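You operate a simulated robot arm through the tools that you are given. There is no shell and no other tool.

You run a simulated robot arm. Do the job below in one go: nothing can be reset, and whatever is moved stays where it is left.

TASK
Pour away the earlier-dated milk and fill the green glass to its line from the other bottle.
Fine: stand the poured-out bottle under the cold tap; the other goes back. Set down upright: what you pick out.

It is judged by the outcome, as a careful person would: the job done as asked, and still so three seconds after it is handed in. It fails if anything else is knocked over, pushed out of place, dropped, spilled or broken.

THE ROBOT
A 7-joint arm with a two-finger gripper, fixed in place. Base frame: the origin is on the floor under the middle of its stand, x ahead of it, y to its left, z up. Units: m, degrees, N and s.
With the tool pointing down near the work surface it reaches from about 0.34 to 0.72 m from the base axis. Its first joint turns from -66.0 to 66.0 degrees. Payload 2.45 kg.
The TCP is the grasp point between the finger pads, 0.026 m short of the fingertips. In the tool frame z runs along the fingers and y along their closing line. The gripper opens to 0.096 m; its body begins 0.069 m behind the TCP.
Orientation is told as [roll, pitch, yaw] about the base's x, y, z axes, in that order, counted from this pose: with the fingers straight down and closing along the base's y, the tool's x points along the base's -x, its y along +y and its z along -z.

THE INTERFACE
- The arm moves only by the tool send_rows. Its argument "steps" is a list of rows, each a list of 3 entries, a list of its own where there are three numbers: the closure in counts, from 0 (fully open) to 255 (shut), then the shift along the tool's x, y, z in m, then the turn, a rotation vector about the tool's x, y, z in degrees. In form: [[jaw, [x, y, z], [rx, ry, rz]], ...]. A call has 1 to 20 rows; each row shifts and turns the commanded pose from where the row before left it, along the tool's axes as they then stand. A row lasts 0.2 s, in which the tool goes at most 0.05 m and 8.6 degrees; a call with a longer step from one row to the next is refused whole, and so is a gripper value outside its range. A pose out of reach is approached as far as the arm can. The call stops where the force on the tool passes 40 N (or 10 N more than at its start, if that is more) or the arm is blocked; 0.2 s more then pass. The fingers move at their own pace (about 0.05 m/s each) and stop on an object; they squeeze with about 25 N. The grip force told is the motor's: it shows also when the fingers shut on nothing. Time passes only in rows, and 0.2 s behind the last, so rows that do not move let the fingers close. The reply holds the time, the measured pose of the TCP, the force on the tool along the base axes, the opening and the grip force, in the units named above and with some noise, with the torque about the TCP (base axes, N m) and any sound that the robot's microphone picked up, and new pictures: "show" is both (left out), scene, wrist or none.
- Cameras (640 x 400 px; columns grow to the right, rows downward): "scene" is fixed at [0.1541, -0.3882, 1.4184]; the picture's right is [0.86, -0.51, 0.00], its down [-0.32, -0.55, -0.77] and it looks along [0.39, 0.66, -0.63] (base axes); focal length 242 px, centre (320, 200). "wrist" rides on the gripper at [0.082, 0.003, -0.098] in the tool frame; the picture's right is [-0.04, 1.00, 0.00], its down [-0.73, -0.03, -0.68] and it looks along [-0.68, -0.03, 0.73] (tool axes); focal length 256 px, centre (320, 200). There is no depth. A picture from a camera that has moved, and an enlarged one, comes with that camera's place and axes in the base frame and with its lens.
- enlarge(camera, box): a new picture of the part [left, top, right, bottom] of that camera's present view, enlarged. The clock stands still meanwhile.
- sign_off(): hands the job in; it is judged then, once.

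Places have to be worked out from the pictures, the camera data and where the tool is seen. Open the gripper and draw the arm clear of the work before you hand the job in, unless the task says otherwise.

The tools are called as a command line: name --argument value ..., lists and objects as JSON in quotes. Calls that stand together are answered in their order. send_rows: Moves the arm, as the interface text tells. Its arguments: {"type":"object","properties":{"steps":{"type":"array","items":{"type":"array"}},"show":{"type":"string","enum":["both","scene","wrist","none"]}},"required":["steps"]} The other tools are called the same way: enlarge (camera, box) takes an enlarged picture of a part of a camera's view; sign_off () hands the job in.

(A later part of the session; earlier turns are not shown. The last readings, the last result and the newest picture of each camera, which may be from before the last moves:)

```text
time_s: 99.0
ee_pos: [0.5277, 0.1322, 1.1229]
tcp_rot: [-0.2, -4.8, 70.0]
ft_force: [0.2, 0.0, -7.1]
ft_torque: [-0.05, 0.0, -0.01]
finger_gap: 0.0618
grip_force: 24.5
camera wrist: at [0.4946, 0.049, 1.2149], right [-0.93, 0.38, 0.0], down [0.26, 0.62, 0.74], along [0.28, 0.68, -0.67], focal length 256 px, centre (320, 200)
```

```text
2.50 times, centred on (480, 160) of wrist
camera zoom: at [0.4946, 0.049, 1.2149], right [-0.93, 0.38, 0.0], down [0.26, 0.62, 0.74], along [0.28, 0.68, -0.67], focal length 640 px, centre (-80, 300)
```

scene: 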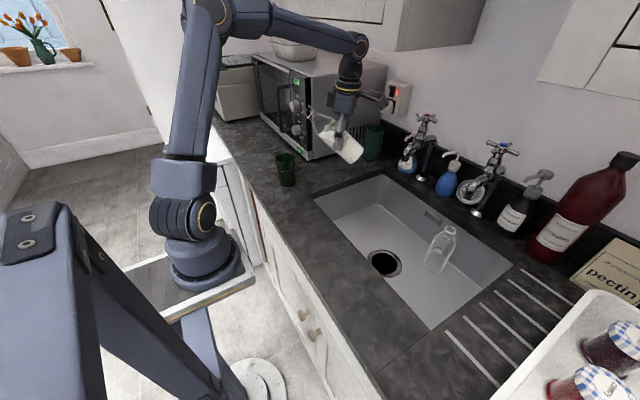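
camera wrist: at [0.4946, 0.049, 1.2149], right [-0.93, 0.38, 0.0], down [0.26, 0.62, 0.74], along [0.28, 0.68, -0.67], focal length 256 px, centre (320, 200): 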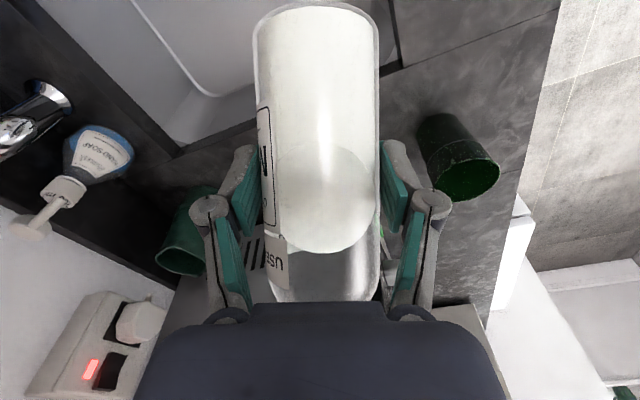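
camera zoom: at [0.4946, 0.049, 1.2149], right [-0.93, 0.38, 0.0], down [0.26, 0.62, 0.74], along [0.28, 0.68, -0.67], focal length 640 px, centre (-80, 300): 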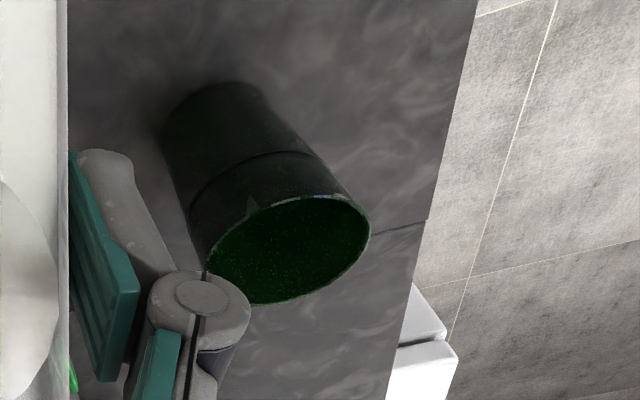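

Combining the three views, the glass axis is at about (0.418, 0.2905), the rim at z 1.011 and the fill line at z 0.9765. The scene camera will just start to see milk over the front rim when it reaches the line. I turn back to 135° and move the mouth over the glass, still not flowing.

send_rows --steps '[[255, [0, 0, 0], [-0.6, 0, -7.17]], [255, [0, 0, 0], [-0.6, 0, -7.17]], [255, [0, 0, 0], [-0.6, 0, -7.17]], [255, [0, 0, 0], [-0.6, 0, -7.17]], [255, [0, 0, 0], [-0.6, 0, -7.17]], [255, [0, 0, 0], [-0.6, 0, -7.17]], [255, [0, 0, 0], [-0.6, 0, -7.17]], [255, [0, 0, 0], [-0.6, 0, -7.17]], [255, [0, 0, 0], [-0.6, 0, -7.17]], [255, [-0.0159, -0.0086, 0.0121], [0, 0, 0]], [255, [-0.0159, -0.0086, 0.0121], [0, 0, 0]], [255, [-0.0159, -0.0086, 0.0121], [0, 0, 0]], [255, [-0.0159, -0.0086, 0.0121], [0, 0, 0]], [255, [0, 0, 0], [0, 0, 0]]]'

enlarge --camera "scene" --box '[250, 80, 390, 210]'

```text
time_s: 102.0
ee_pos: [0.5059, 0.2024, 1.0807]
tcp_rot: [-0.1, -4.7, 134.9]
ft_force: [0.7, -0.6, -7.0]
ft_torque: [-0.03, -0.07, -0.02]
finger_gap: 0.0616
grip_force: 25.3
camera wrist: at [0.566, 0.1377, 1.1719], right [-0.74, -0.68, 0.0], down [-0.46, 0.5, 0.74], along [-0.5, 0.54, -0.68], focal length 256 px, centre (320, 200)
```

scene: 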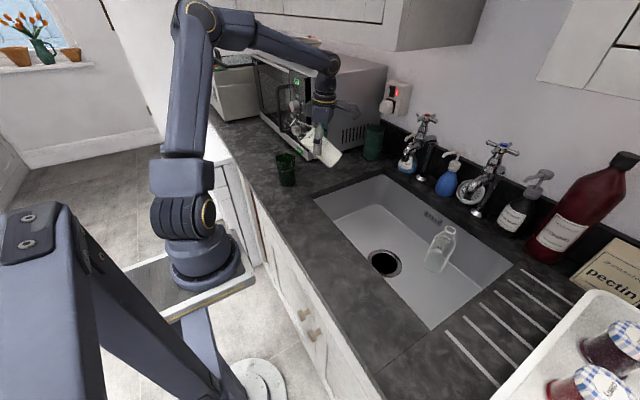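
wrist: 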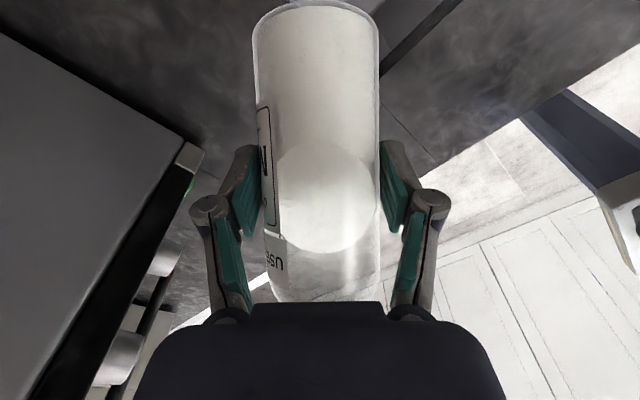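

```text
3.08 times, centred on (320, 145) of scene
camera zoom: at [0.1542, -0.3881, 1.4184], right [0.86, -0.51, 0.0], down [-0.32, -0.55, -0.77], along [0.39, 0.66, -0.63], focal length 746 px, centre (320, 369)
```

zoom: 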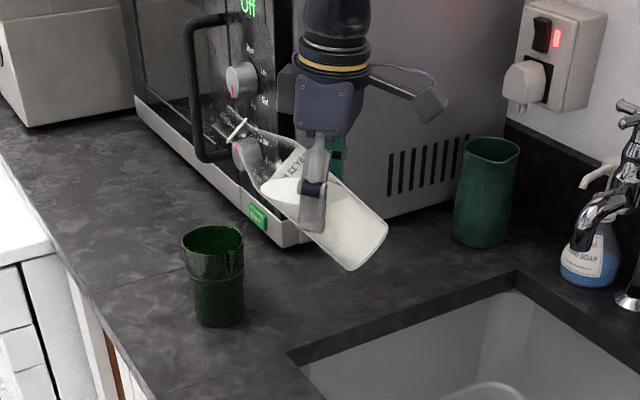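

The bottle mouth lines up above the glass as predicted. I tilt to about 70°, just short of flow, and check.

send_rows --steps '[[255, [0, 0, 0], [0, 4, 0]], [255, [0, 0, 0], [0, 4, 0]], [255, [0, 0, 0], [0, 4, 0]], [255, [0, 0, 0], [0, 4, 0]], [255, [0, 0, 0], [0, 3.8, 0]], [255, [0, 0, 0], [0, 0, 0]]]'

enlarge --camera "scene" --box '[250, 80, 390, 210]'

```text
time_s: 103.4
ee_pos: [0.541, 0.2002, 1.0715]
tcp_rot: [-0.1, 15.0, 134.8]
ft_force: [-0.1, 0.8, -6.4]
ft_torque: [-0.04, -0.02, 0.0]
finger_gap: 0.0618
grip_force: 24.9
out of reach, approached as far as the arm can: row 4, 5
camera wrist: at [0.5771, 0.1604, 1.1877], right [-0.74, -0.68, -0.01], down [-0.6, 0.65, 0.47], along [-0.31, 0.35, -0.88], focal length 256 px, centre (320, 200)
```

scene: 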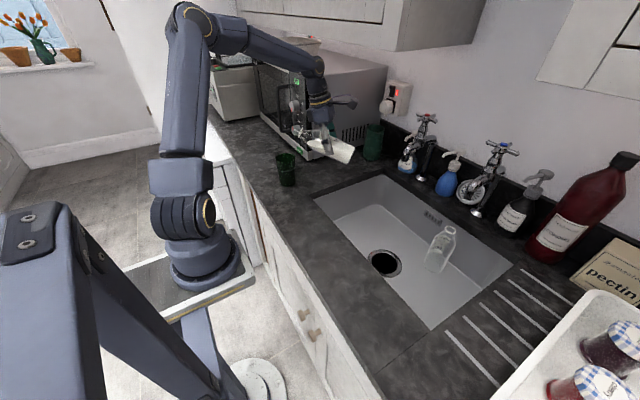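
wrist: 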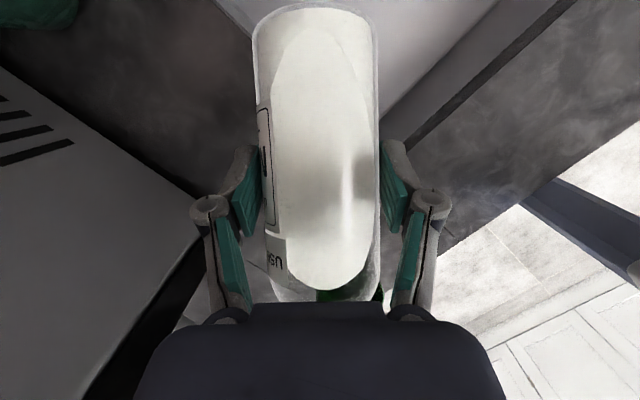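

```text
3.08 times, centred on (320, 145) of scene
camera zoom: at [0.1542, -0.3881, 1.4184], right [0.86, -0.51, 0.0], down [-0.32, -0.55, -0.77], along [0.39, 0.66, -0.63], focal length 746 px, centre (320, 369)
```

zoom: 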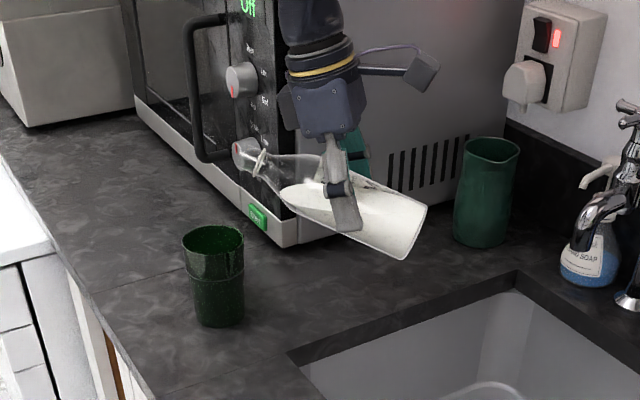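

At heading 135° the wrist hits a limit when tipping further. I will use the radial heading that worked for the first bottle, pouring from slightly higher so I can still see the rim. I tilt back, move clear and turn to about 40°.

send_rows --steps '[[255, [0, 0, 0], [0, -4, 0]], [255, [0, 0, 0], [0, -4, 0]], [255, [0, 0, 0], [0, -4, 0]], [255, [0, 0, 0], [0, -4, 0]], [255, [0, 0, 0], [0, -4, 0]], [255, [0.0118, 0.0186, -0.0189], [0, 0, 0]], [255, [0.0118, 0.0186, -0.0189], [0, 0, 0]], [255, [0.0118, 0.0186, -0.0189], [0, 0, 0]], [255, [0, 0, 0], [0.69, 0, 7.87]], [255, [0, 0, 0], [0.69, 0, 7.87]], [255, [0, 0, 0], [0.69, 0, 7.87]], [255, [0, 0, 0], [0.69, 0, 7.87]], [255, [0, 0, 0], [0.69, 0, 7.87]], [255, [0, 0, 0], [0.69, 0, 7.87]], [255, [0, 0, 0], [0.69, 0, 7.87]], [255, [0, 0, 0], [0.69, 0, 7.87]], [255, [0, 0, 0], [0.69, 0, 7.87]], [255, [0, 0, 0], [0.69, 0, 7.87]], [255, [0, 0, 0], [0.69, 0, 7.87]], [255, [0, 0, 0], [0.69, 0, 7.87]]]'

```text
time_s: 107.6
ee_pos: [0.5284, 0.1333, 1.1247]
tcp_rot: [-0.1, -5.1, 40.0]
ft_force: [0.9, 0.5, -7.3]
ft_torque: [-0.07, 0.07, -0.01]
finger_gap: 0.0614
grip_force: 25.8
camera wrist: at [0.4591, 0.0778, 1.2161], right [-0.61, 0.79, 0.0], down [0.53, 0.41, 0.74], along [0.59, 0.45, -0.67], focal length 256 px, centre (320, 200)
```

scene: 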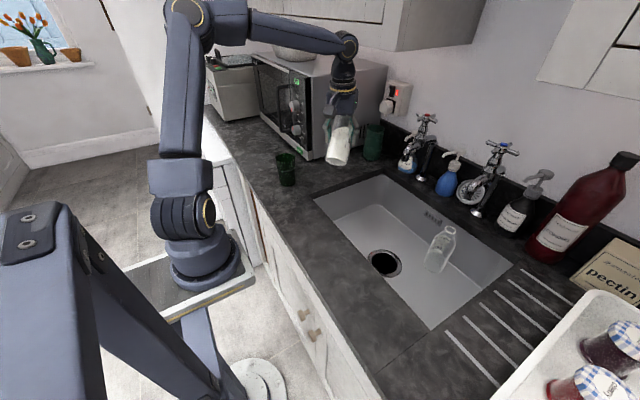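
wrist: 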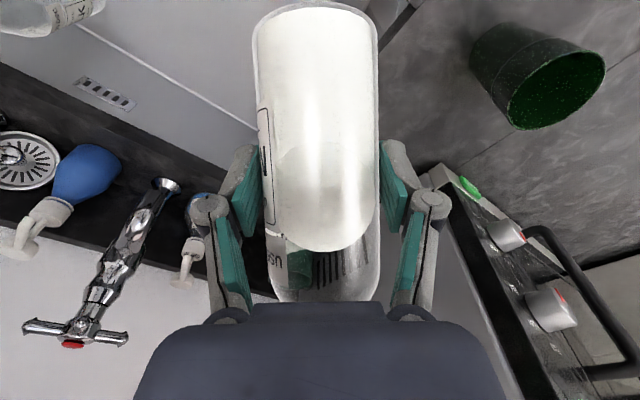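

The glass measures the same from here, at about (0.417, 0.289). I move the bottle inward toward the pour position, in two parts.

send_rows --steps '[[255, [0.01765, 0.0319, -0.0016], [0, 0, 0]], [255, [0.01765, 0.0319, -0.0016], [0, 0, 0]], [255, [0.01765, 0.0319, -0.0016], [0, 0, 0]]]' --show "none"

send_rows --steps '[[255, [0.01765, 0.0319, -0.0016], [0, 0, 0]], [255, [0.01765, 0.0319, -0.0016], [0, 0, 0]], [255, [0.01765, 0.0319, -0.0016], [0, 0, 0]], [255, [0, 0, 0], [0, 0, 0]]]'

enlarge --camera "scene" --box '[210, 80, 350, 210]'

```text
time_s: 108.4
ee_pos: [0.4604, 0.1731, 1.1104]
tcp_rot: [0.2, -5.0, 39.9]
ft_force: [-0.2, -0.9, -6.3]
ft_torque: [-0.06, 0.06, -0.01]
finger_gap: 0.0612
grip_force: 25.0
out of reach, approached as far as the arm can: row 2, 3
```

```text
time_s: 109.4
ee_pos: [0.4341, 0.212, 1.062]
tcp_rot: [0.5, -5.0, 40.0]
ft_force: [-0.6, 0.1, -6.5]
ft_torque: [-0.09, 0.05, 0.03]
finger_gap: 0.0616
grip_force: 25.4
out of reach, approached as far as the arm can: row 1, 2, 3
camera wrist: at [0.3623, 0.1574, 1.1537], right [-0.61, 0.79, 0.01], down [0.54, 0.4, 0.74], along [0.58, 0.46, -0.67], focal length 256 px, centre (320, 200)
```

scene: 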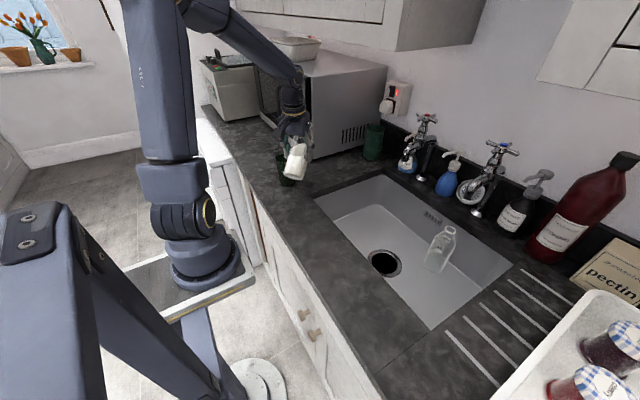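
wrist: 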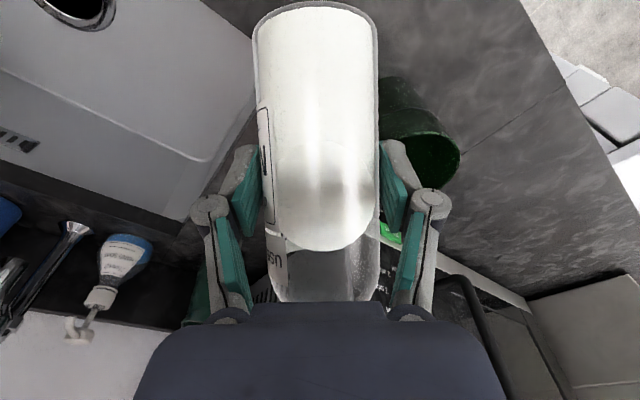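

```text
3.08 times, centred on (280, 145) of scene
camera zoom: at [0.1542, -0.3881, 1.4184], right [0.86, -0.51, 0.0], down [-0.32, -0.55, -0.77], along [0.39, 0.66, -0.63], focal length 746 px, centre (443, 369)
```

zoom: 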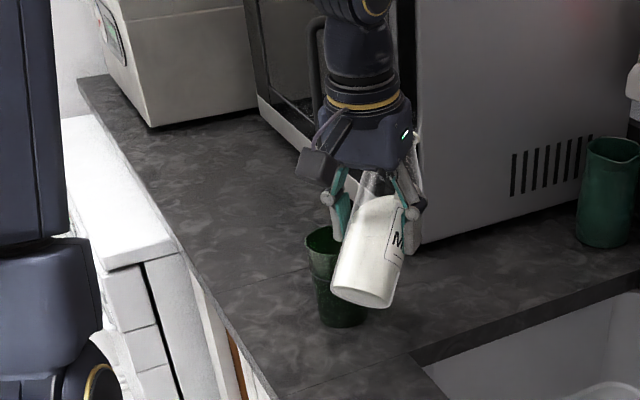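

The arm stopped short at an inner limit and sank a little, though the bottle is still clear of the glass. I go up and outward right away, then tilt more before coming in, as worked with the first bottle.

send_rows --steps '[[255, [-0.0039, 0, -0.0448], [0, 0, 0]], [255, [0.0013, -0.021, -0.0068], [0, 0, 0]], [255, [0.0013, -0.021, -0.0068], [0, 0, 0]], [255, [0.0013, -0.021, -0.0068], [0, 0, 0]]]'

enlarge --camera "scene" --box '[210, 80, 370, 210]'

```text
time_s: 110.4
ee_pos: [0.4896, 0.1634, 1.1198]
tcp_rot: [-0.1, -5.1, 40.1]
ft_force: [0.1, -0.5, -6.5]
ft_torque: [-0.03, 0.06, 0.01]
finger_gap: 0.0614
grip_force: 25.1
out of reach, approached as far as the arm can: row 1
camera wrist: at [0.419, 0.1083, 1.2098], right [-0.61, 0.79, 0.0], down [0.53, 0.41, 0.74], along [0.58, 0.46, -0.67], focal length 256 px, centre (320, 200)
```

scene: 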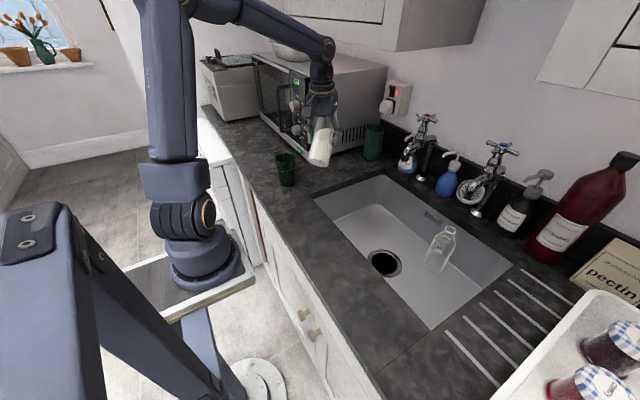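
wrist: 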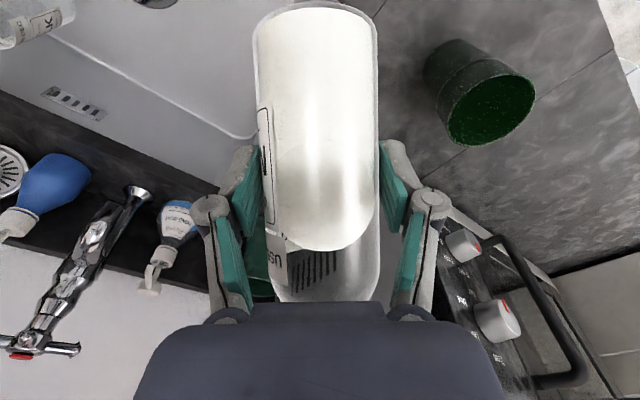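

```text
3.08 times, centred on (290, 145) of scene
camera zoom: at [0.1542, -0.3881, 1.4184], right [0.86, -0.51, 0.0], down [-0.32, -0.55, -0.77], along [0.39, 0.66, -0.63], focal length 746 px, centre (412, 369)
```

zoom: 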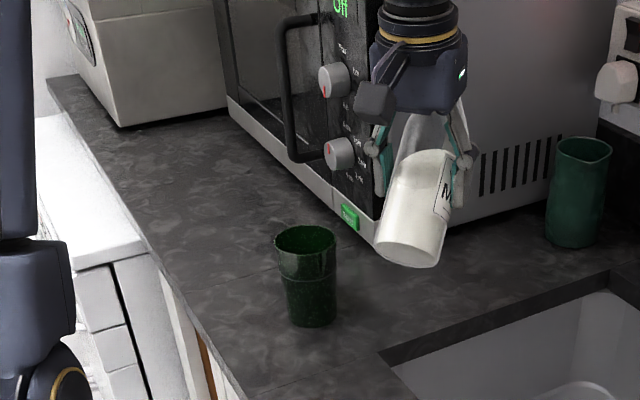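

Clear now and the glass is undisturbed. I tilt to about 75° here, which is below the flow angle.

send_rows --steps '[[255, [0, 0, 0], [0, 5, 0]], [255, [0, 0, 0], [0, 5, 0]], [255, [0, 0, 0], [0, 5, 0]], [255, [0, 0, 0], [0, 5, 0]], [255, [0, 0, 0], [0, 4, 0]], [255, [0, 0, 0], [0, 0, 0]]]'

enlarge --camera "scene" --box '[230, 60, 390, 190]'

```text
time_s: 111.8
ee_pos: [0.491, 0.1625, 1.1181]
tcp_rot: [-0.1, 18.9, 40.0]
ft_force: [-0.1, 0.9, -6.7]
ft_torque: [-0.04, 0.03, -0.02]
finger_gap: 0.0605
grip_force: 24.9
camera wrist: at [0.4528, 0.1365, 1.2382], right [-0.61, 0.79, -0.02], down [0.72, 0.57, 0.4], along [0.33, 0.24, -0.91], focal length 256 px, centre (320, 200)
```

scene: 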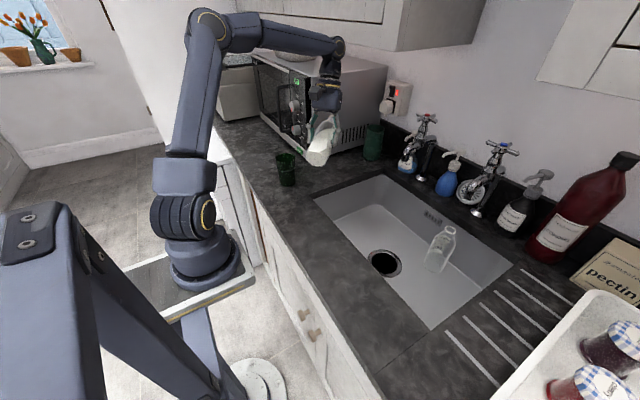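
wrist: 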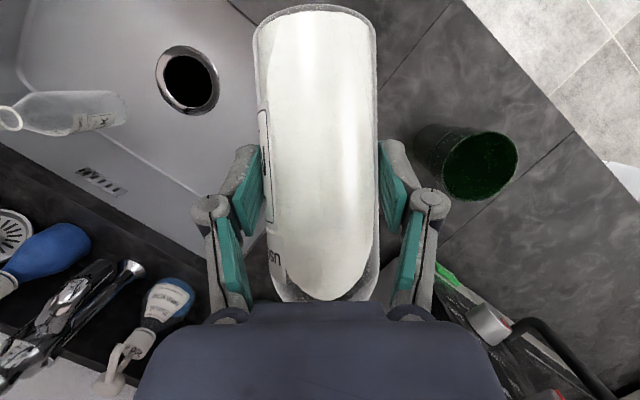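

```text
3.08 times, centred on (310, 125) of scene
camera zoom: at [0.1542, -0.3881, 1.4184], right [0.86, -0.51, 0.0], down [-0.32, -0.55, -0.77], along [0.39, 0.66, -0.63], focal length 746 px, centre (351, 431)
```

zoom: 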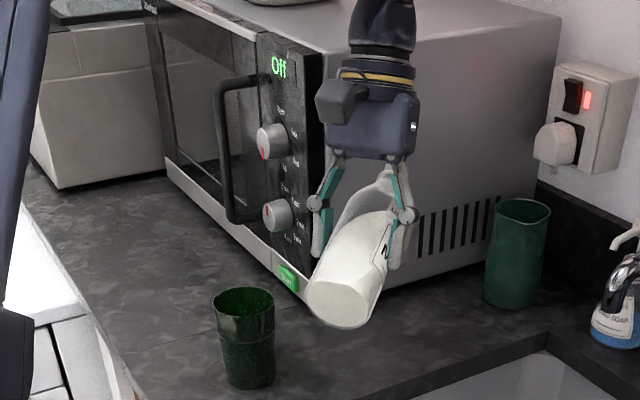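

Here α is about 74° with no flow and no limits hit, and the wrist camera can see the glass. I add 3° and move in so the mouth is over the glass.

send_rows --steps '[[255, [0, 0, 0], [0, 3, 0]], [255, [0.01526, 0.02898, 0.00618], [0, 0, 0]], [255, [0.01526, 0.02898, 0.00618], [0, 0, 0]], [255, [0.01526, 0.02898, 0.00618], [0, 0, 0]]]' --show "none"

send_rows --steps '[[255, [0.01526, 0.02898, 0.00618], [0, 0, 0]]]' --show "none"

send_rows --steps '[[255, [0.01526, 0.02898, 0.00618], [0, 0, 0]], [255, [0, 0, 0], [0, 0, 0]]]'

enlarge --camera "scene" --box '[210, 80, 350, 210]'

```text
time_s: 112.8
ee_pos: [0.4277, 0.2053, 1.1114]
tcp_rot: [0.2, 21.9, 39.8]
ft_force: [-0.6, 0.3, -7.1]
ft_torque: [-0.04, -0.01, 0.02]
finger_gap: 0.0608
grip_force: 25.2
out of reach, approached as far as the arm can: row 3, 4
```

```text
time_s: 113.2
ee_pos: [0.4211, 0.2254, 1.1046]
tcp_rot: [0.2, 21.9, 40.0]
ft_force: [0.2, -0.3, -6.8]
ft_torque: [-0.05, 0.04, -0.01]
finger_gap: 0.0605
grip_force: 25.4
out of reach, approached as far as the arm can: row 1
```

```text
time_s: 113.8
ee_pos: [0.4124, 0.2442, 1.099]
tcp_rot: [0.5, 22.0, 40.0]
ft_force: [0.3, 0.3, -6.2]
ft_torque: [-0.03, 0.02, 0.01]
finger_gap: 0.0608
grip_force: 24.9
out of reach, approached as far as the arm can: row 1
camera wrist: at [0.3811, 0.2225, 1.2205], right [-0.61, 0.79, -0.01], down [0.74, 0.57, 0.35], along [0.29, 0.21, -0.94], focal length 256 px, centre (320, 200)
```

scene: 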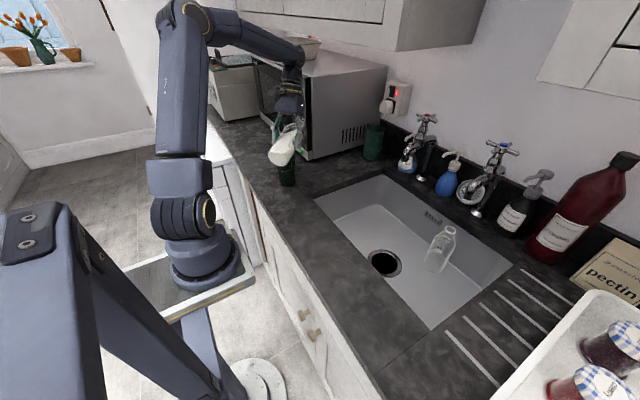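
wrist: 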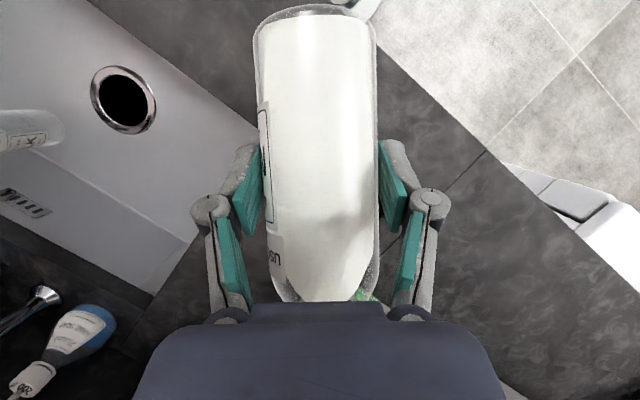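

```text
3.08 times, centred on (280, 145) of scene
camera zoom: at [0.1542, -0.3881, 1.4184], right [0.86, -0.51, 0.0], down [-0.32, -0.55, -0.77], along [0.39, 0.66, -0.63], focal length 746 px, centre (443, 369)
```

zoom: 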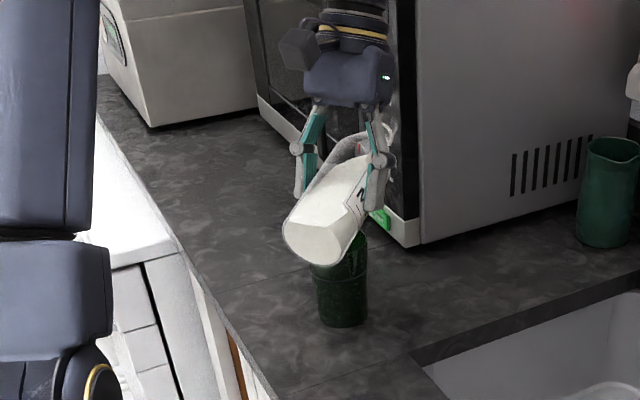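

Inward motion stops again at about r 0.48 m. I study the arm's posture in the picture before trying anything else.

enlarge --camera "scene" --box '[130, 0, 350, 200]'

```text
2.00 times, centred on (240, 100) of scene
camera zoom: at [0.1542, -0.3881, 1.4184], right [0.86, -0.51, 0.0], down [-0.32, -0.55, -0.77], along [0.39, 0.66, -0.63], focal length 485 px, centre (480, 400)
```

zoom: 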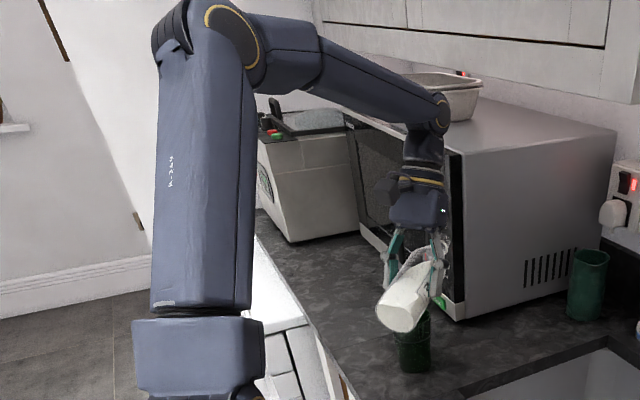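

I test small motions to find what is limiting, starting with a +12° hand yaw. The bottle is still below its flow angle.

send_rows --steps '[[255, [0, 0, 0], [2.25, 0, -5.56]], [255, [0, 0, 0], [2.25, 0, -5.56]]]' --show "none"

send_rows --steps '[[255, [0.0139, 0, 0.0056], [0, 0, 0]]]' --show "none"

```text
time_s: 114.4
ee_pos: [0.4438, 0.2538, 1.093]
tcp_rot: [0.2, 21.9, 51.9]
ft_force: [0.0, -0.5, -6.5]
ft_torque: [-0.02, 0.03, -0.02]
finger_gap: 0.0608
grip_force: 25.4
out of reach, approached as far as the arm can: row 1, 2
```

```text
time_s: 114.8
ee_pos: [0.4448, 0.2464, 1.09]
tcp_rot: [0.1, 22.0, 52.2]
ft_force: [0.0, 0.4, -7.1]
ft_torque: [-0.01, 0.04, 0.0]
finger_gap: 0.0607
grip_force: 24.6
out of reach, approached as far as the arm can: row 1
```

More yaw makes it worse, so I try the other direction, back toward a smaller heading.

send_rows --steps '[[255, [0, 0, 0], [-2.62, 0, 6.49]], [255, [0, 0, 0], [-2.62, 0, 6.49]], [255, [0, 0, 0], [-2.62, 0, 6.49]], [255, [0, 0, 0], [-2.62, 0, 6.49]]]' --show "none"

send_rows --steps '[[255, [0.0139, 0, 0.0056], [0, 0, 0]]]' --show "none"

send_rows --steps '[[255, [0.0139, 0, 0.0056], [0, 0, 0]]]' --show "scene"

```text
time_s: 115.8
ee_pos: [0.4445, 0.2459, 1.0887]
tcp_rot: [-0.1, 21.9, 24.0]
ft_force: [-0.5, -0.2, -7.2]
ft_torque: [-0.02, 0.02, -0.02]
finger_gap: 0.0605
grip_force: 25.4
```

```text
time_s: 116.2
ee_pos: [0.4318, 0.2386, 1.0905]
tcp_rot: [0.0, 21.8, 24.1]
ft_force: [-0.5, 0.3, -6.7]
ft_torque: [-0.02, 0.06, -0.03]
finger_gap: 0.0606
grip_force: 24.5
```

```text
time_s: 116.6
ee_pos: [0.4163, 0.2333, 1.0881]
tcp_rot: [-0.2, 21.7, 24.0]
ft_force: [-0.3, -1.1, -6.1]
ft_torque: [0.02, 0.04, -0.02]
finger_gap: 0.0608
grip_force: 24.8
```

scene: 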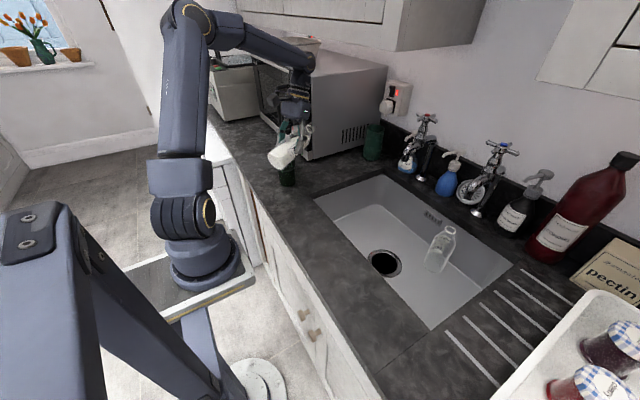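

A smaller heading frees the motion, and it is better for the view too. I continue inward at heading 24°, watching for limits.

send_rows --steps '[[255, [0.02265, 0.01278, 0.00915], [0, 0, 0]], [255, [0.02265, 0.01278, 0.00915], [0, 0, 0]]]' --show "none"

send_rows --steps '[[255, [0.0113, 0.0064, 0.0046], [0, 0, 0]]]' --show "scene"

```text
time_s: 117.2
ee_pos: [0.3992, 0.2133, 1.0782]
tcp_rot: [0.0, 21.9, 24.2]
ft_force: [0.0, 0.1, -5.9]
ft_torque: [-0.04, 0.05, -0.02]
finger_gap: 0.0608
grip_force: 25.1
out of reach, approached as far as the arm can: row 1, 2
```

```text
time_s: 117.6
ee_pos: [0.3952, 0.2079, 1.0751]
tcp_rot: [0.2, 22.1, 24.2]
ft_force: [1.0, 0.5, -6.1]
ft_torque: [-0.01, 0.04, 0.02]
finger_gap: 0.0606
grip_force: 25.0
out of reach, approached as far as the arm can: row 1
```

scene: 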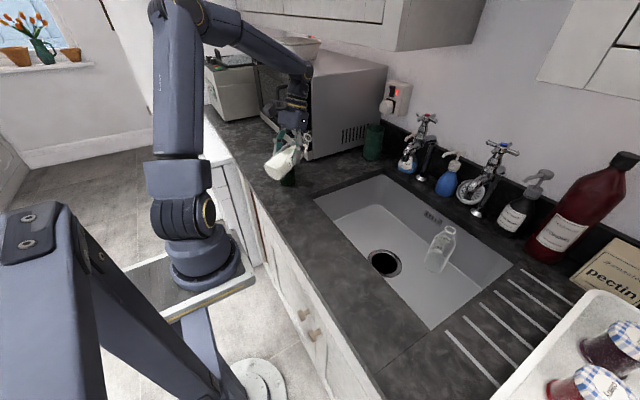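

The limits behave as if the forearm and hand rolls were wound a full turn, probably since the jerk with the first bottle. I'll carry the bottle back out over the sink and bring it near upright. There I can unwind the wrist with a small cone motion that keeps the bottle within about 35° of vertical.

send_rows --steps '[[255, [-0.0094, -0.0352, -0.0167], [-1.12, -5.5, 2.78]], [255, [-0.0127, -0.0343, -0.0163], [-0.85, -5.5, 2.88]], [255, [-0.016, -0.0334, -0.0153], [-0.57, -5.5, 2.94]], [255, [-0.0191, -0.0323, -0.0138], [-0.29, -5.5, 2.99]], [255, [-0.022, -0.0312, -0.012], [0, -5.5, 3]], [255, [-0.0247, -0.0301, -0.0096], [0.29, -5.5, 2.99]], [255, [-0.0269, -0.0288, -0.007], [0.57, -5.5, 2.94]], [255, [-0.0289, -0.0275, -0.0039], [0.85, -5.5, 2.88]]]'

```text
time_s: 119.4
ee_pos: [0.6191, -0.0006, 1.1691]
tcp_rot: [1.2, -22.1, -0.3]
ft_force: [0.9, -0.1, -7.0]
ft_torque: [0.04, 0.13, 0.0]
finger_gap: 0.0606
grip_force: 25.0
camera wrist: at [0.5064, 0.002, 1.2293], right [0.03, 1.0, 0.03], down [0.43, -0.05, 0.9], along [0.9, -0.02, -0.43], focal length 256 px, centre (320, 200)
```

scene: 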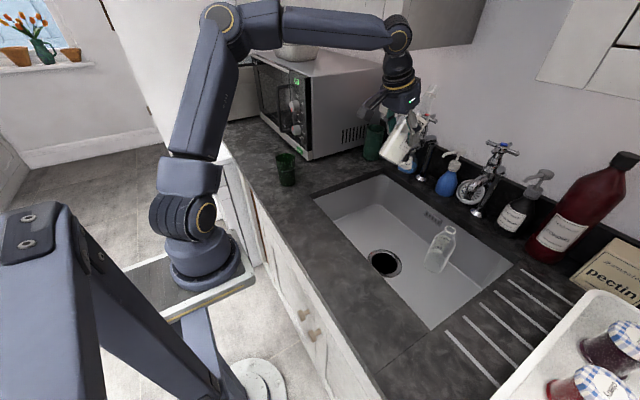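
wrist: 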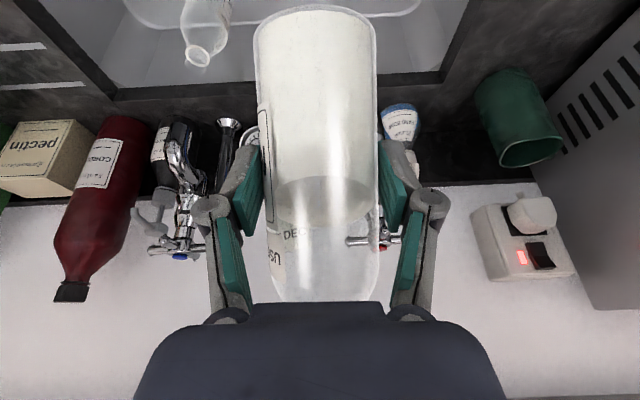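

Reached cleanly, with no limits flagged. Now the unwinding cone. First I straighten to -40° pitch, then swing the tool direction to the right with the bottle near upright.

send_rows --steps '[[255, [0, 0, 0], [1.2, -6, 0]], [255, [0, 0, 0], [0, -6, 0]], [255, [0, 0, 0], [0, -6, 0]], [255, [0, 0, 0], [3.35, -4.17, 3.72]], [255, [0, 0, 0], [3.6, -4.17, 3.47]], [255, [0, 0, 0], [3.86, -4.17, 3.18]], [255, [0, 0, 0], [4.07, -4.17, 2.9]], [255, [0, 0, 0], [4.26, -4.17, 2.61]], [255, [0, 0, 0], [4.46, -4.17, 2.27]]]'

```text
time_s: 121.4
ee_pos: [0.6457, -0.0301, 1.1469]
tcp_rot: [0.1, -65.0, -30.5]
ft_force: [0.1, 0.2, -6.5]
ft_torque: [0.09, 0.1, 0.03]
finger_gap: 0.0608
grip_force: 24.2
out of reach, approached as far as the arm can: row 6, 7, 8, 9
camera wrist: at [0.541, 0.036, 1.1144], right [0.52, 0.85, 0.04], down [-0.28, 0.13, 0.95], along [0.81, -0.5, 0.31], focal length 256 px, centre (320, 200)
```

scene: 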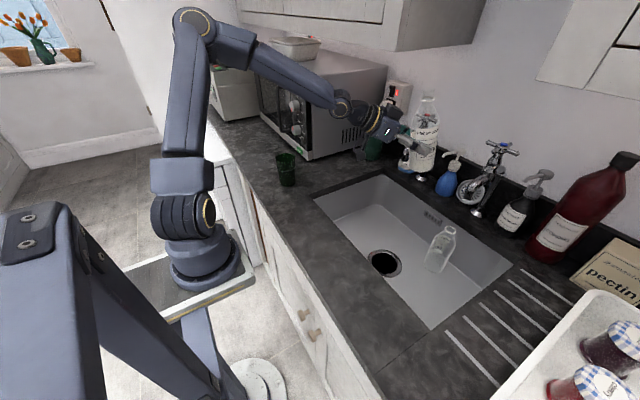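
wrist: 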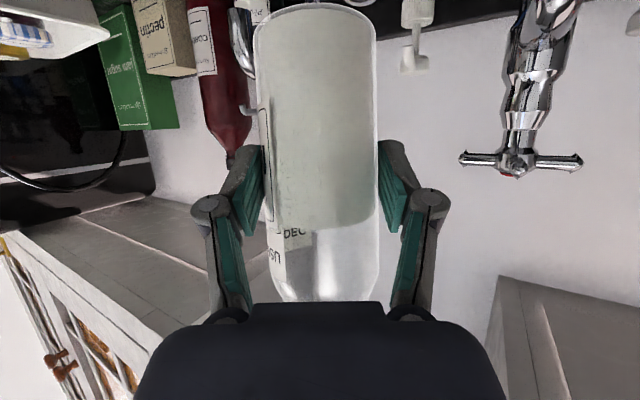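

Swinging right is the blocked side, so the winding is the other way. I return and swing to the left instead.

send_rows --steps '[[255, [0, 0, 0], [-4.46, 4.17, -2.27]], [255, [0, 0, 0], [-4.26, 4.17, -2.61]], [255, [0, 0, 0], [-4.07, 4.17, -2.9]], [255, [0, 0, 0], [-3.86, 4.17, -3.18]], [255, [0, 0, 0], [-3.6, 4.17, -3.47]], [255, [0, 0, 0], [-3.35, 4.17, -3.72]], [255, [0.0026, 0.015, -0.0172], [0, 0, 0]], [255, [0.0026, 0.015, -0.0172], [0, 0, 0]], [255, [0, 0, 0], [-3.35, -4.17, -3.72]], [255, [0, 0, 0], [-3.6, -4.17, -3.47]], [255, [0, 0, 0], [-3.86, -4.17, -3.18]], [255, [0, 0, 0], [-4.07, -4.17, -2.9]], [255, [0, 0, 0], [-4.26, -4.17, -2.61]], [255, [0, 0, 0], [-4.46, -4.17, -2.27]]]'

```text
time_s: 124.4
ee_pos: [0.6199, 0.0013, 1.1701]
tcp_rot: [-0.1, -64.9, 29.7]
ft_force: [0.1, -0.9, -6.2]
ft_torque: [-0.04, 0.1, -0.01]
finger_gap: 0.061
grip_force: 25.1
camera wrist: at [0.5106, -0.0572, 1.1379], right [-0.48, 0.88, 0.04], down [-0.25, -0.18, 0.95], along [0.84, 0.45, 0.31], focal length 256 px, centre (320, 200)
```

scene: 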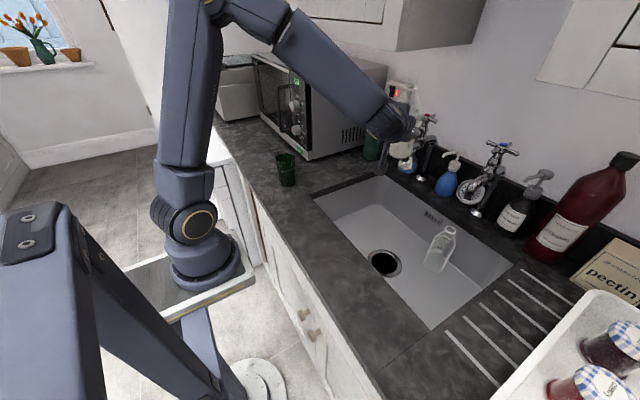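
wrist: 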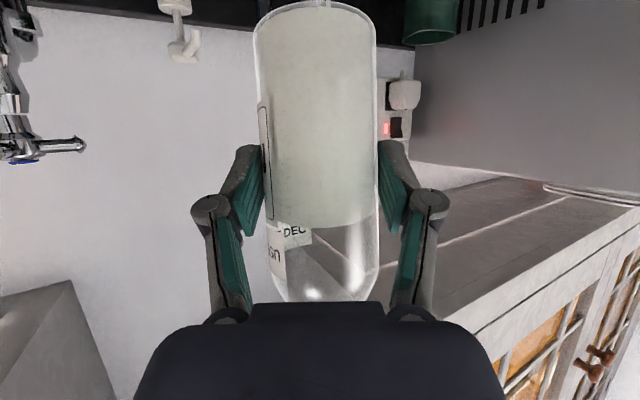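

Left is free. I continue the loop over the top to a nearly horizontal tool, with the bottle tilting back at most 35° and its contents well inside.

send_rows --steps '[[255, [0, 0, 0], [4.6, -4.17, 1.95]], [255, [0, 0, 0], [4.73, -4.17, 1.63]], [255, [0, 0, 0], [4.84, -4.17, 1.25]], [255, [0, 0, 0], [4.92, -4.17, 0.91]], [255, [0, 0, 0], [4.97, -4.17, 0.57]], [255, [0, 0, 0], [5.0, -4.17, 0.17]]]'

```text
time_s: 125.8
ee_pos: [0.6195, -0.0001, 1.1696]
tcp_rot: [-92.8, -89.8, 92.5]
ft_force: [0.1, -0.1, -8.0]
ft_torque: [0.02, 0.07, -0.02]
finger_gap: 0.0607
grip_force: 24.5
camera wrist: at [0.5214, 0.0052, 1.0883], right [0.01, 1.0, 0.04], down [-0.68, -0.02, 0.73], along [0.73, -0.03, 0.68], focal length 256 px, centre (320, 200)
```

scene: 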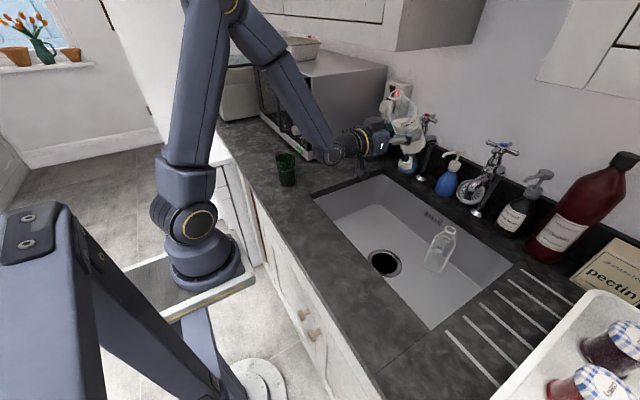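
wrist: 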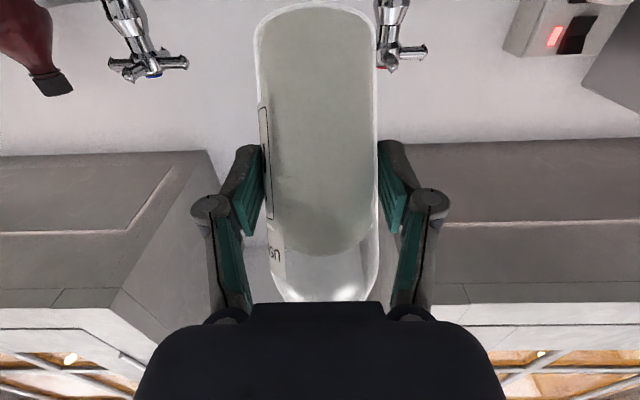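

Over the top works with no limits. I continue down the right-hand side of the loop.

send_rows --steps '[[255, [0, 0, 0], [5.0, 4.17, 0.17]], [255, [0, 0, 0], [4.97, 4.17, 0.57]], [255, [0, 0, 0], [4.92, 4.17, 0.91]], [255, [0, 0, 0], [4.84, 4.17, 1.25]], [255, [0, 0, 0], [4.73, 4.17, 1.63]], [255, [0, 0, 0], [4.6, 4.17, 1.95]]]' --show "scene"

```text
time_s: 127.2
ee_pos: [0.6192, 0.0009, 1.1703]
tcp_rot: [0.2, -65.0, -30.6]
ft_force: [-0.3, 0.3, -7.0]
ft_torque: [0.05, 0.14, -0.01]
finger_gap: 0.0606
grip_force: 25.1
```

scene: 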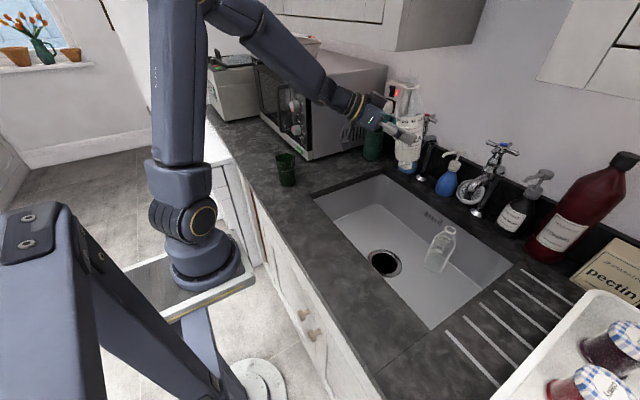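

The same pose that was blocked before is now reached freely, so the unwinding works. I finish the loop back to the front-down posture.

send_rows --steps '[[255, [0, 0, 0], [-4.46, 4.17, -2.27]], [255, [0, 0, 0], [-4.26, 4.17, -2.61]], [255, [0, 0, 0], [-4.07, 4.17, -2.9]], [255, [0, 0, 0], [-3.86, 4.17, -3.18]], [255, [0, 0, 0], [-3.6, 4.17, -3.47]], [255, [0, 0, 0], [-3.35, 4.17, -3.72]], [255, [0, 0, 0], [0, 6, 0]], [255, [0, 0, 0], [0, 6, 0]], [255, [0, 0, 0], [0, 6, 0]]]'

```text
time_s: 129.2
ee_pos: [0.6206, 0.0008, 1.1698]
tcp_rot: [0.2, -22.0, -0.5]
ft_force: [0.1, 0.3, -6.5]
ft_torque: [0.01, 0.08, -0.03]
finger_gap: 0.0605
grip_force: 25.2
camera wrist: at [0.5076, 0.005, 1.2312], right [0.04, 1.0, 0.02], down [0.43, -0.03, 0.9], along [0.9, -0.03, -0.43], focal length 256 px, centre (320, 200)
```

scene: 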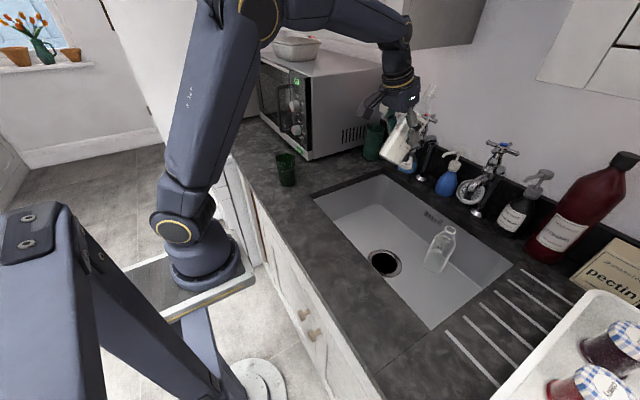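
wrist: 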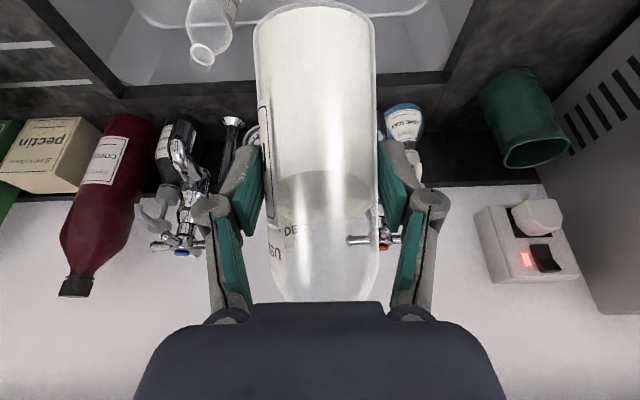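

The posture is back to how it was at the start. I move toward the glass again with a heading near 0–10°, the view-friendly side, tilting gradually. First half now.

send_rows --steps '[[255, [0.0323, 0.0268, -0.0055], [-0.37, 4.2, -0.93]], [255, [0.0321, 0.0274, -0.003], [-0.31, 4.2, -0.95]], [255, [0.0318, 0.0279, -0.0005], [-0.24, 4.2, -0.97]], [255, [0.0313, 0.0285, 0.0019], [-0.16, 4.2, -0.99]], [255, [0.0305, 0.029, 0.0043], [-0.09, 4.2, -1.0]]]'

```text
time_s: 130.4
ee_pos: [0.46, 0.1352, 1.1341]
tcp_rot: [0.3, -1.0, 4.5]
ft_force: [-0.4, -0.2, -7.1]
ft_torque: [0.0, 0.06, 0.0]
finger_gap: 0.0605
grip_force: 25.2
camera wrist: at [0.3778, 0.1319, 1.2311], right [-0.04, 1.0, 0.0], down [0.72, 0.03, 0.69], along [0.69, 0.03, -0.72], focal length 256 px, centre (320, 200)
```

scene: 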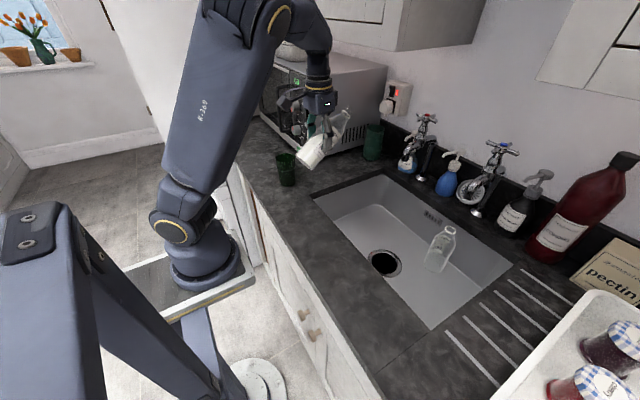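
wrist: 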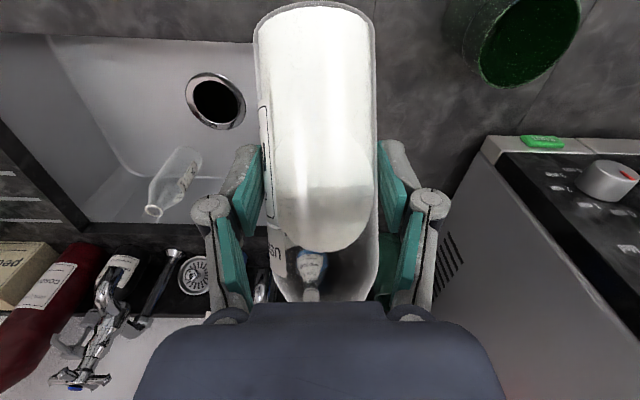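

Exactly on target with no limits. I carry on to the pour position.

send_rows --steps '[[255, [0.0297, 0.0295, 0.0065], [-0.02, 4.2, -1.0]], [255, [0.0286, 0.03, 0.0086], [0.06, 4.2, -1.0]], [255, [0.0274, 0.0305, 0.0106], [0.13, 4.2, -0.99]]]'

enlarge --camera "scene" --box '[210, 60, 370, 210]'

```text
time_s: 131.2
ee_pos: [0.3656, 0.2187, 1.1143]
tcp_rot: [0.3, 11.6, 7.6]
ft_force: [-0.4, -0.1, -5.9]
ft_torque: [-0.05, 0.06, 0.0]
finger_gap: 0.0607
grip_force: 25.3
camera wrist: at [0.3052, 0.2136, 1.2272], right [-0.09, 1.0, 0.0], down [0.85, 0.08, 0.52], along [0.51, 0.04, -0.86], focal length 256 px, centre (320, 200)
```

scene: 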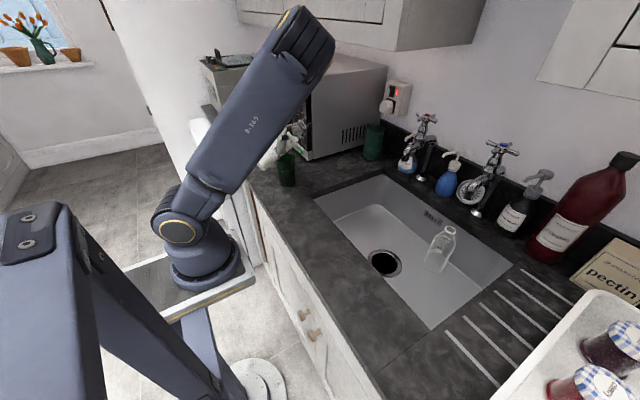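
wrist: 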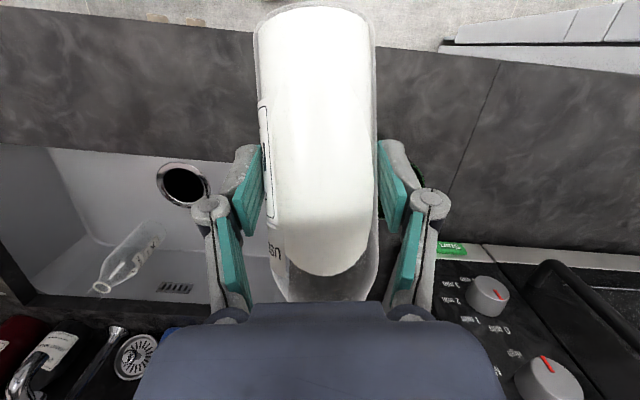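

```text
2.67 times, centred on (290, 135) of scene
camera zoom: at [0.1541, -0.3881, 1.4184], right [0.86, -0.51, 0.0], down [-0.32, -0.55, -0.77], along [0.39, 0.66, -0.63], focal length 647 px, centre (400, 373)
```

zoom: 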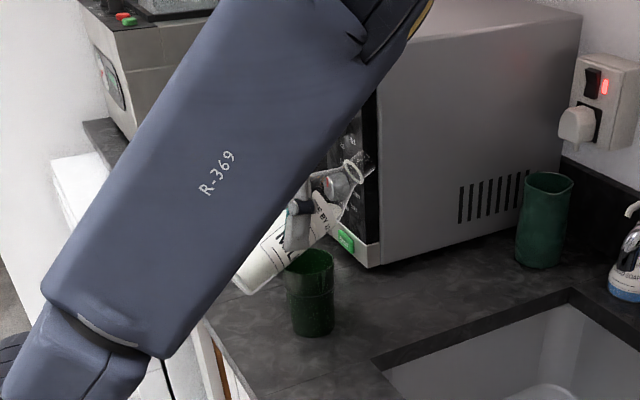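

The glass stays visible to the right of the upper arm. I make the last two steps into position.

send_rows --steps '[[255, [0.026, 0.031, 0.0125], [0.2, 4.2, -0.98]], [255, [0.0245, 0.0315, 0.0142], [0.27, 4.2, -0.96]], [255, [0, 0, 0], [0, 0, 0]]]'

enlarge --camera "scene" --box '[210, 80, 350, 210]'

```text
time_s: 132.0
ee_pos: [0.3028, 0.2708, 1.1015]
tcp_rot: [0.4, 20.2, 9.7]
ft_force: [0.4, 0.2, -7.2]
ft_torque: [-0.02, 0.05, 0.04]
finger_gap: 0.0607
grip_force: 24.7
camera wrist: at [0.2599, 0.2666, 1.2225], right [-0.13, 0.99, -0.01], down [0.91, 0.12, 0.39], along [0.38, 0.04, -0.92], focal length 256 px, centre (320, 200)
```

scene: 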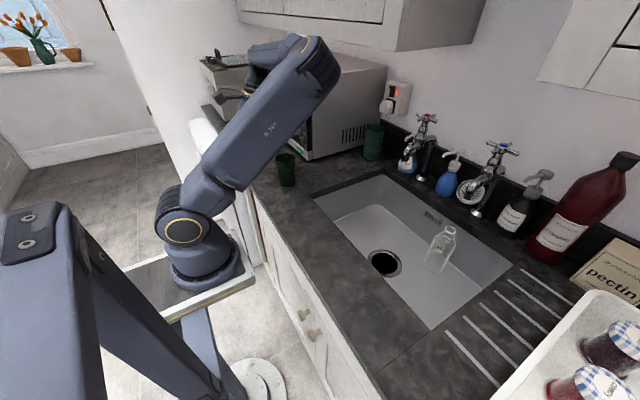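
wrist: 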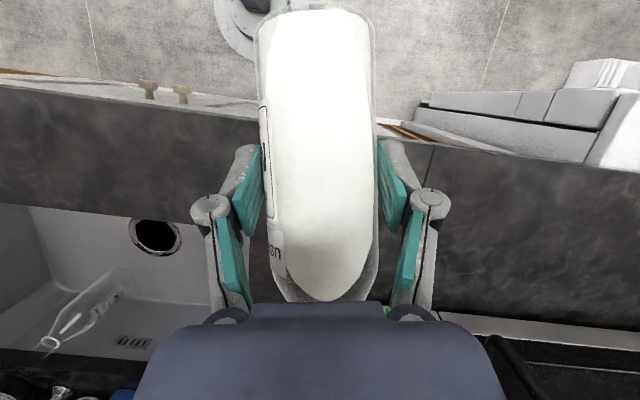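

```text
3.08 times, centred on (280, 145) of scene
camera zoom: at [0.1542, -0.3881, 1.4184], right [0.86, -0.51, 0.0], down [-0.32, -0.55, -0.77], along [0.39, 0.66, -0.63], focal length 746 px, centre (443, 369)
```

zoom: 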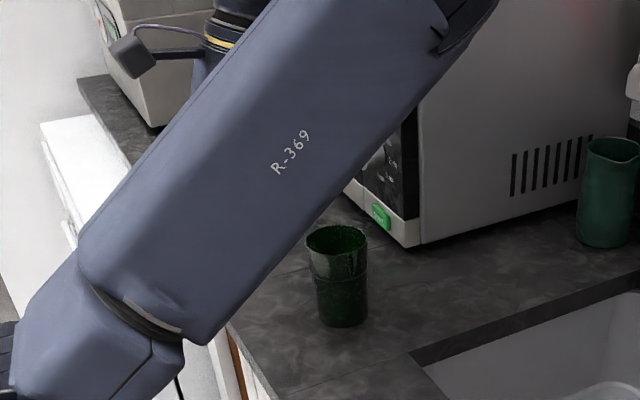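

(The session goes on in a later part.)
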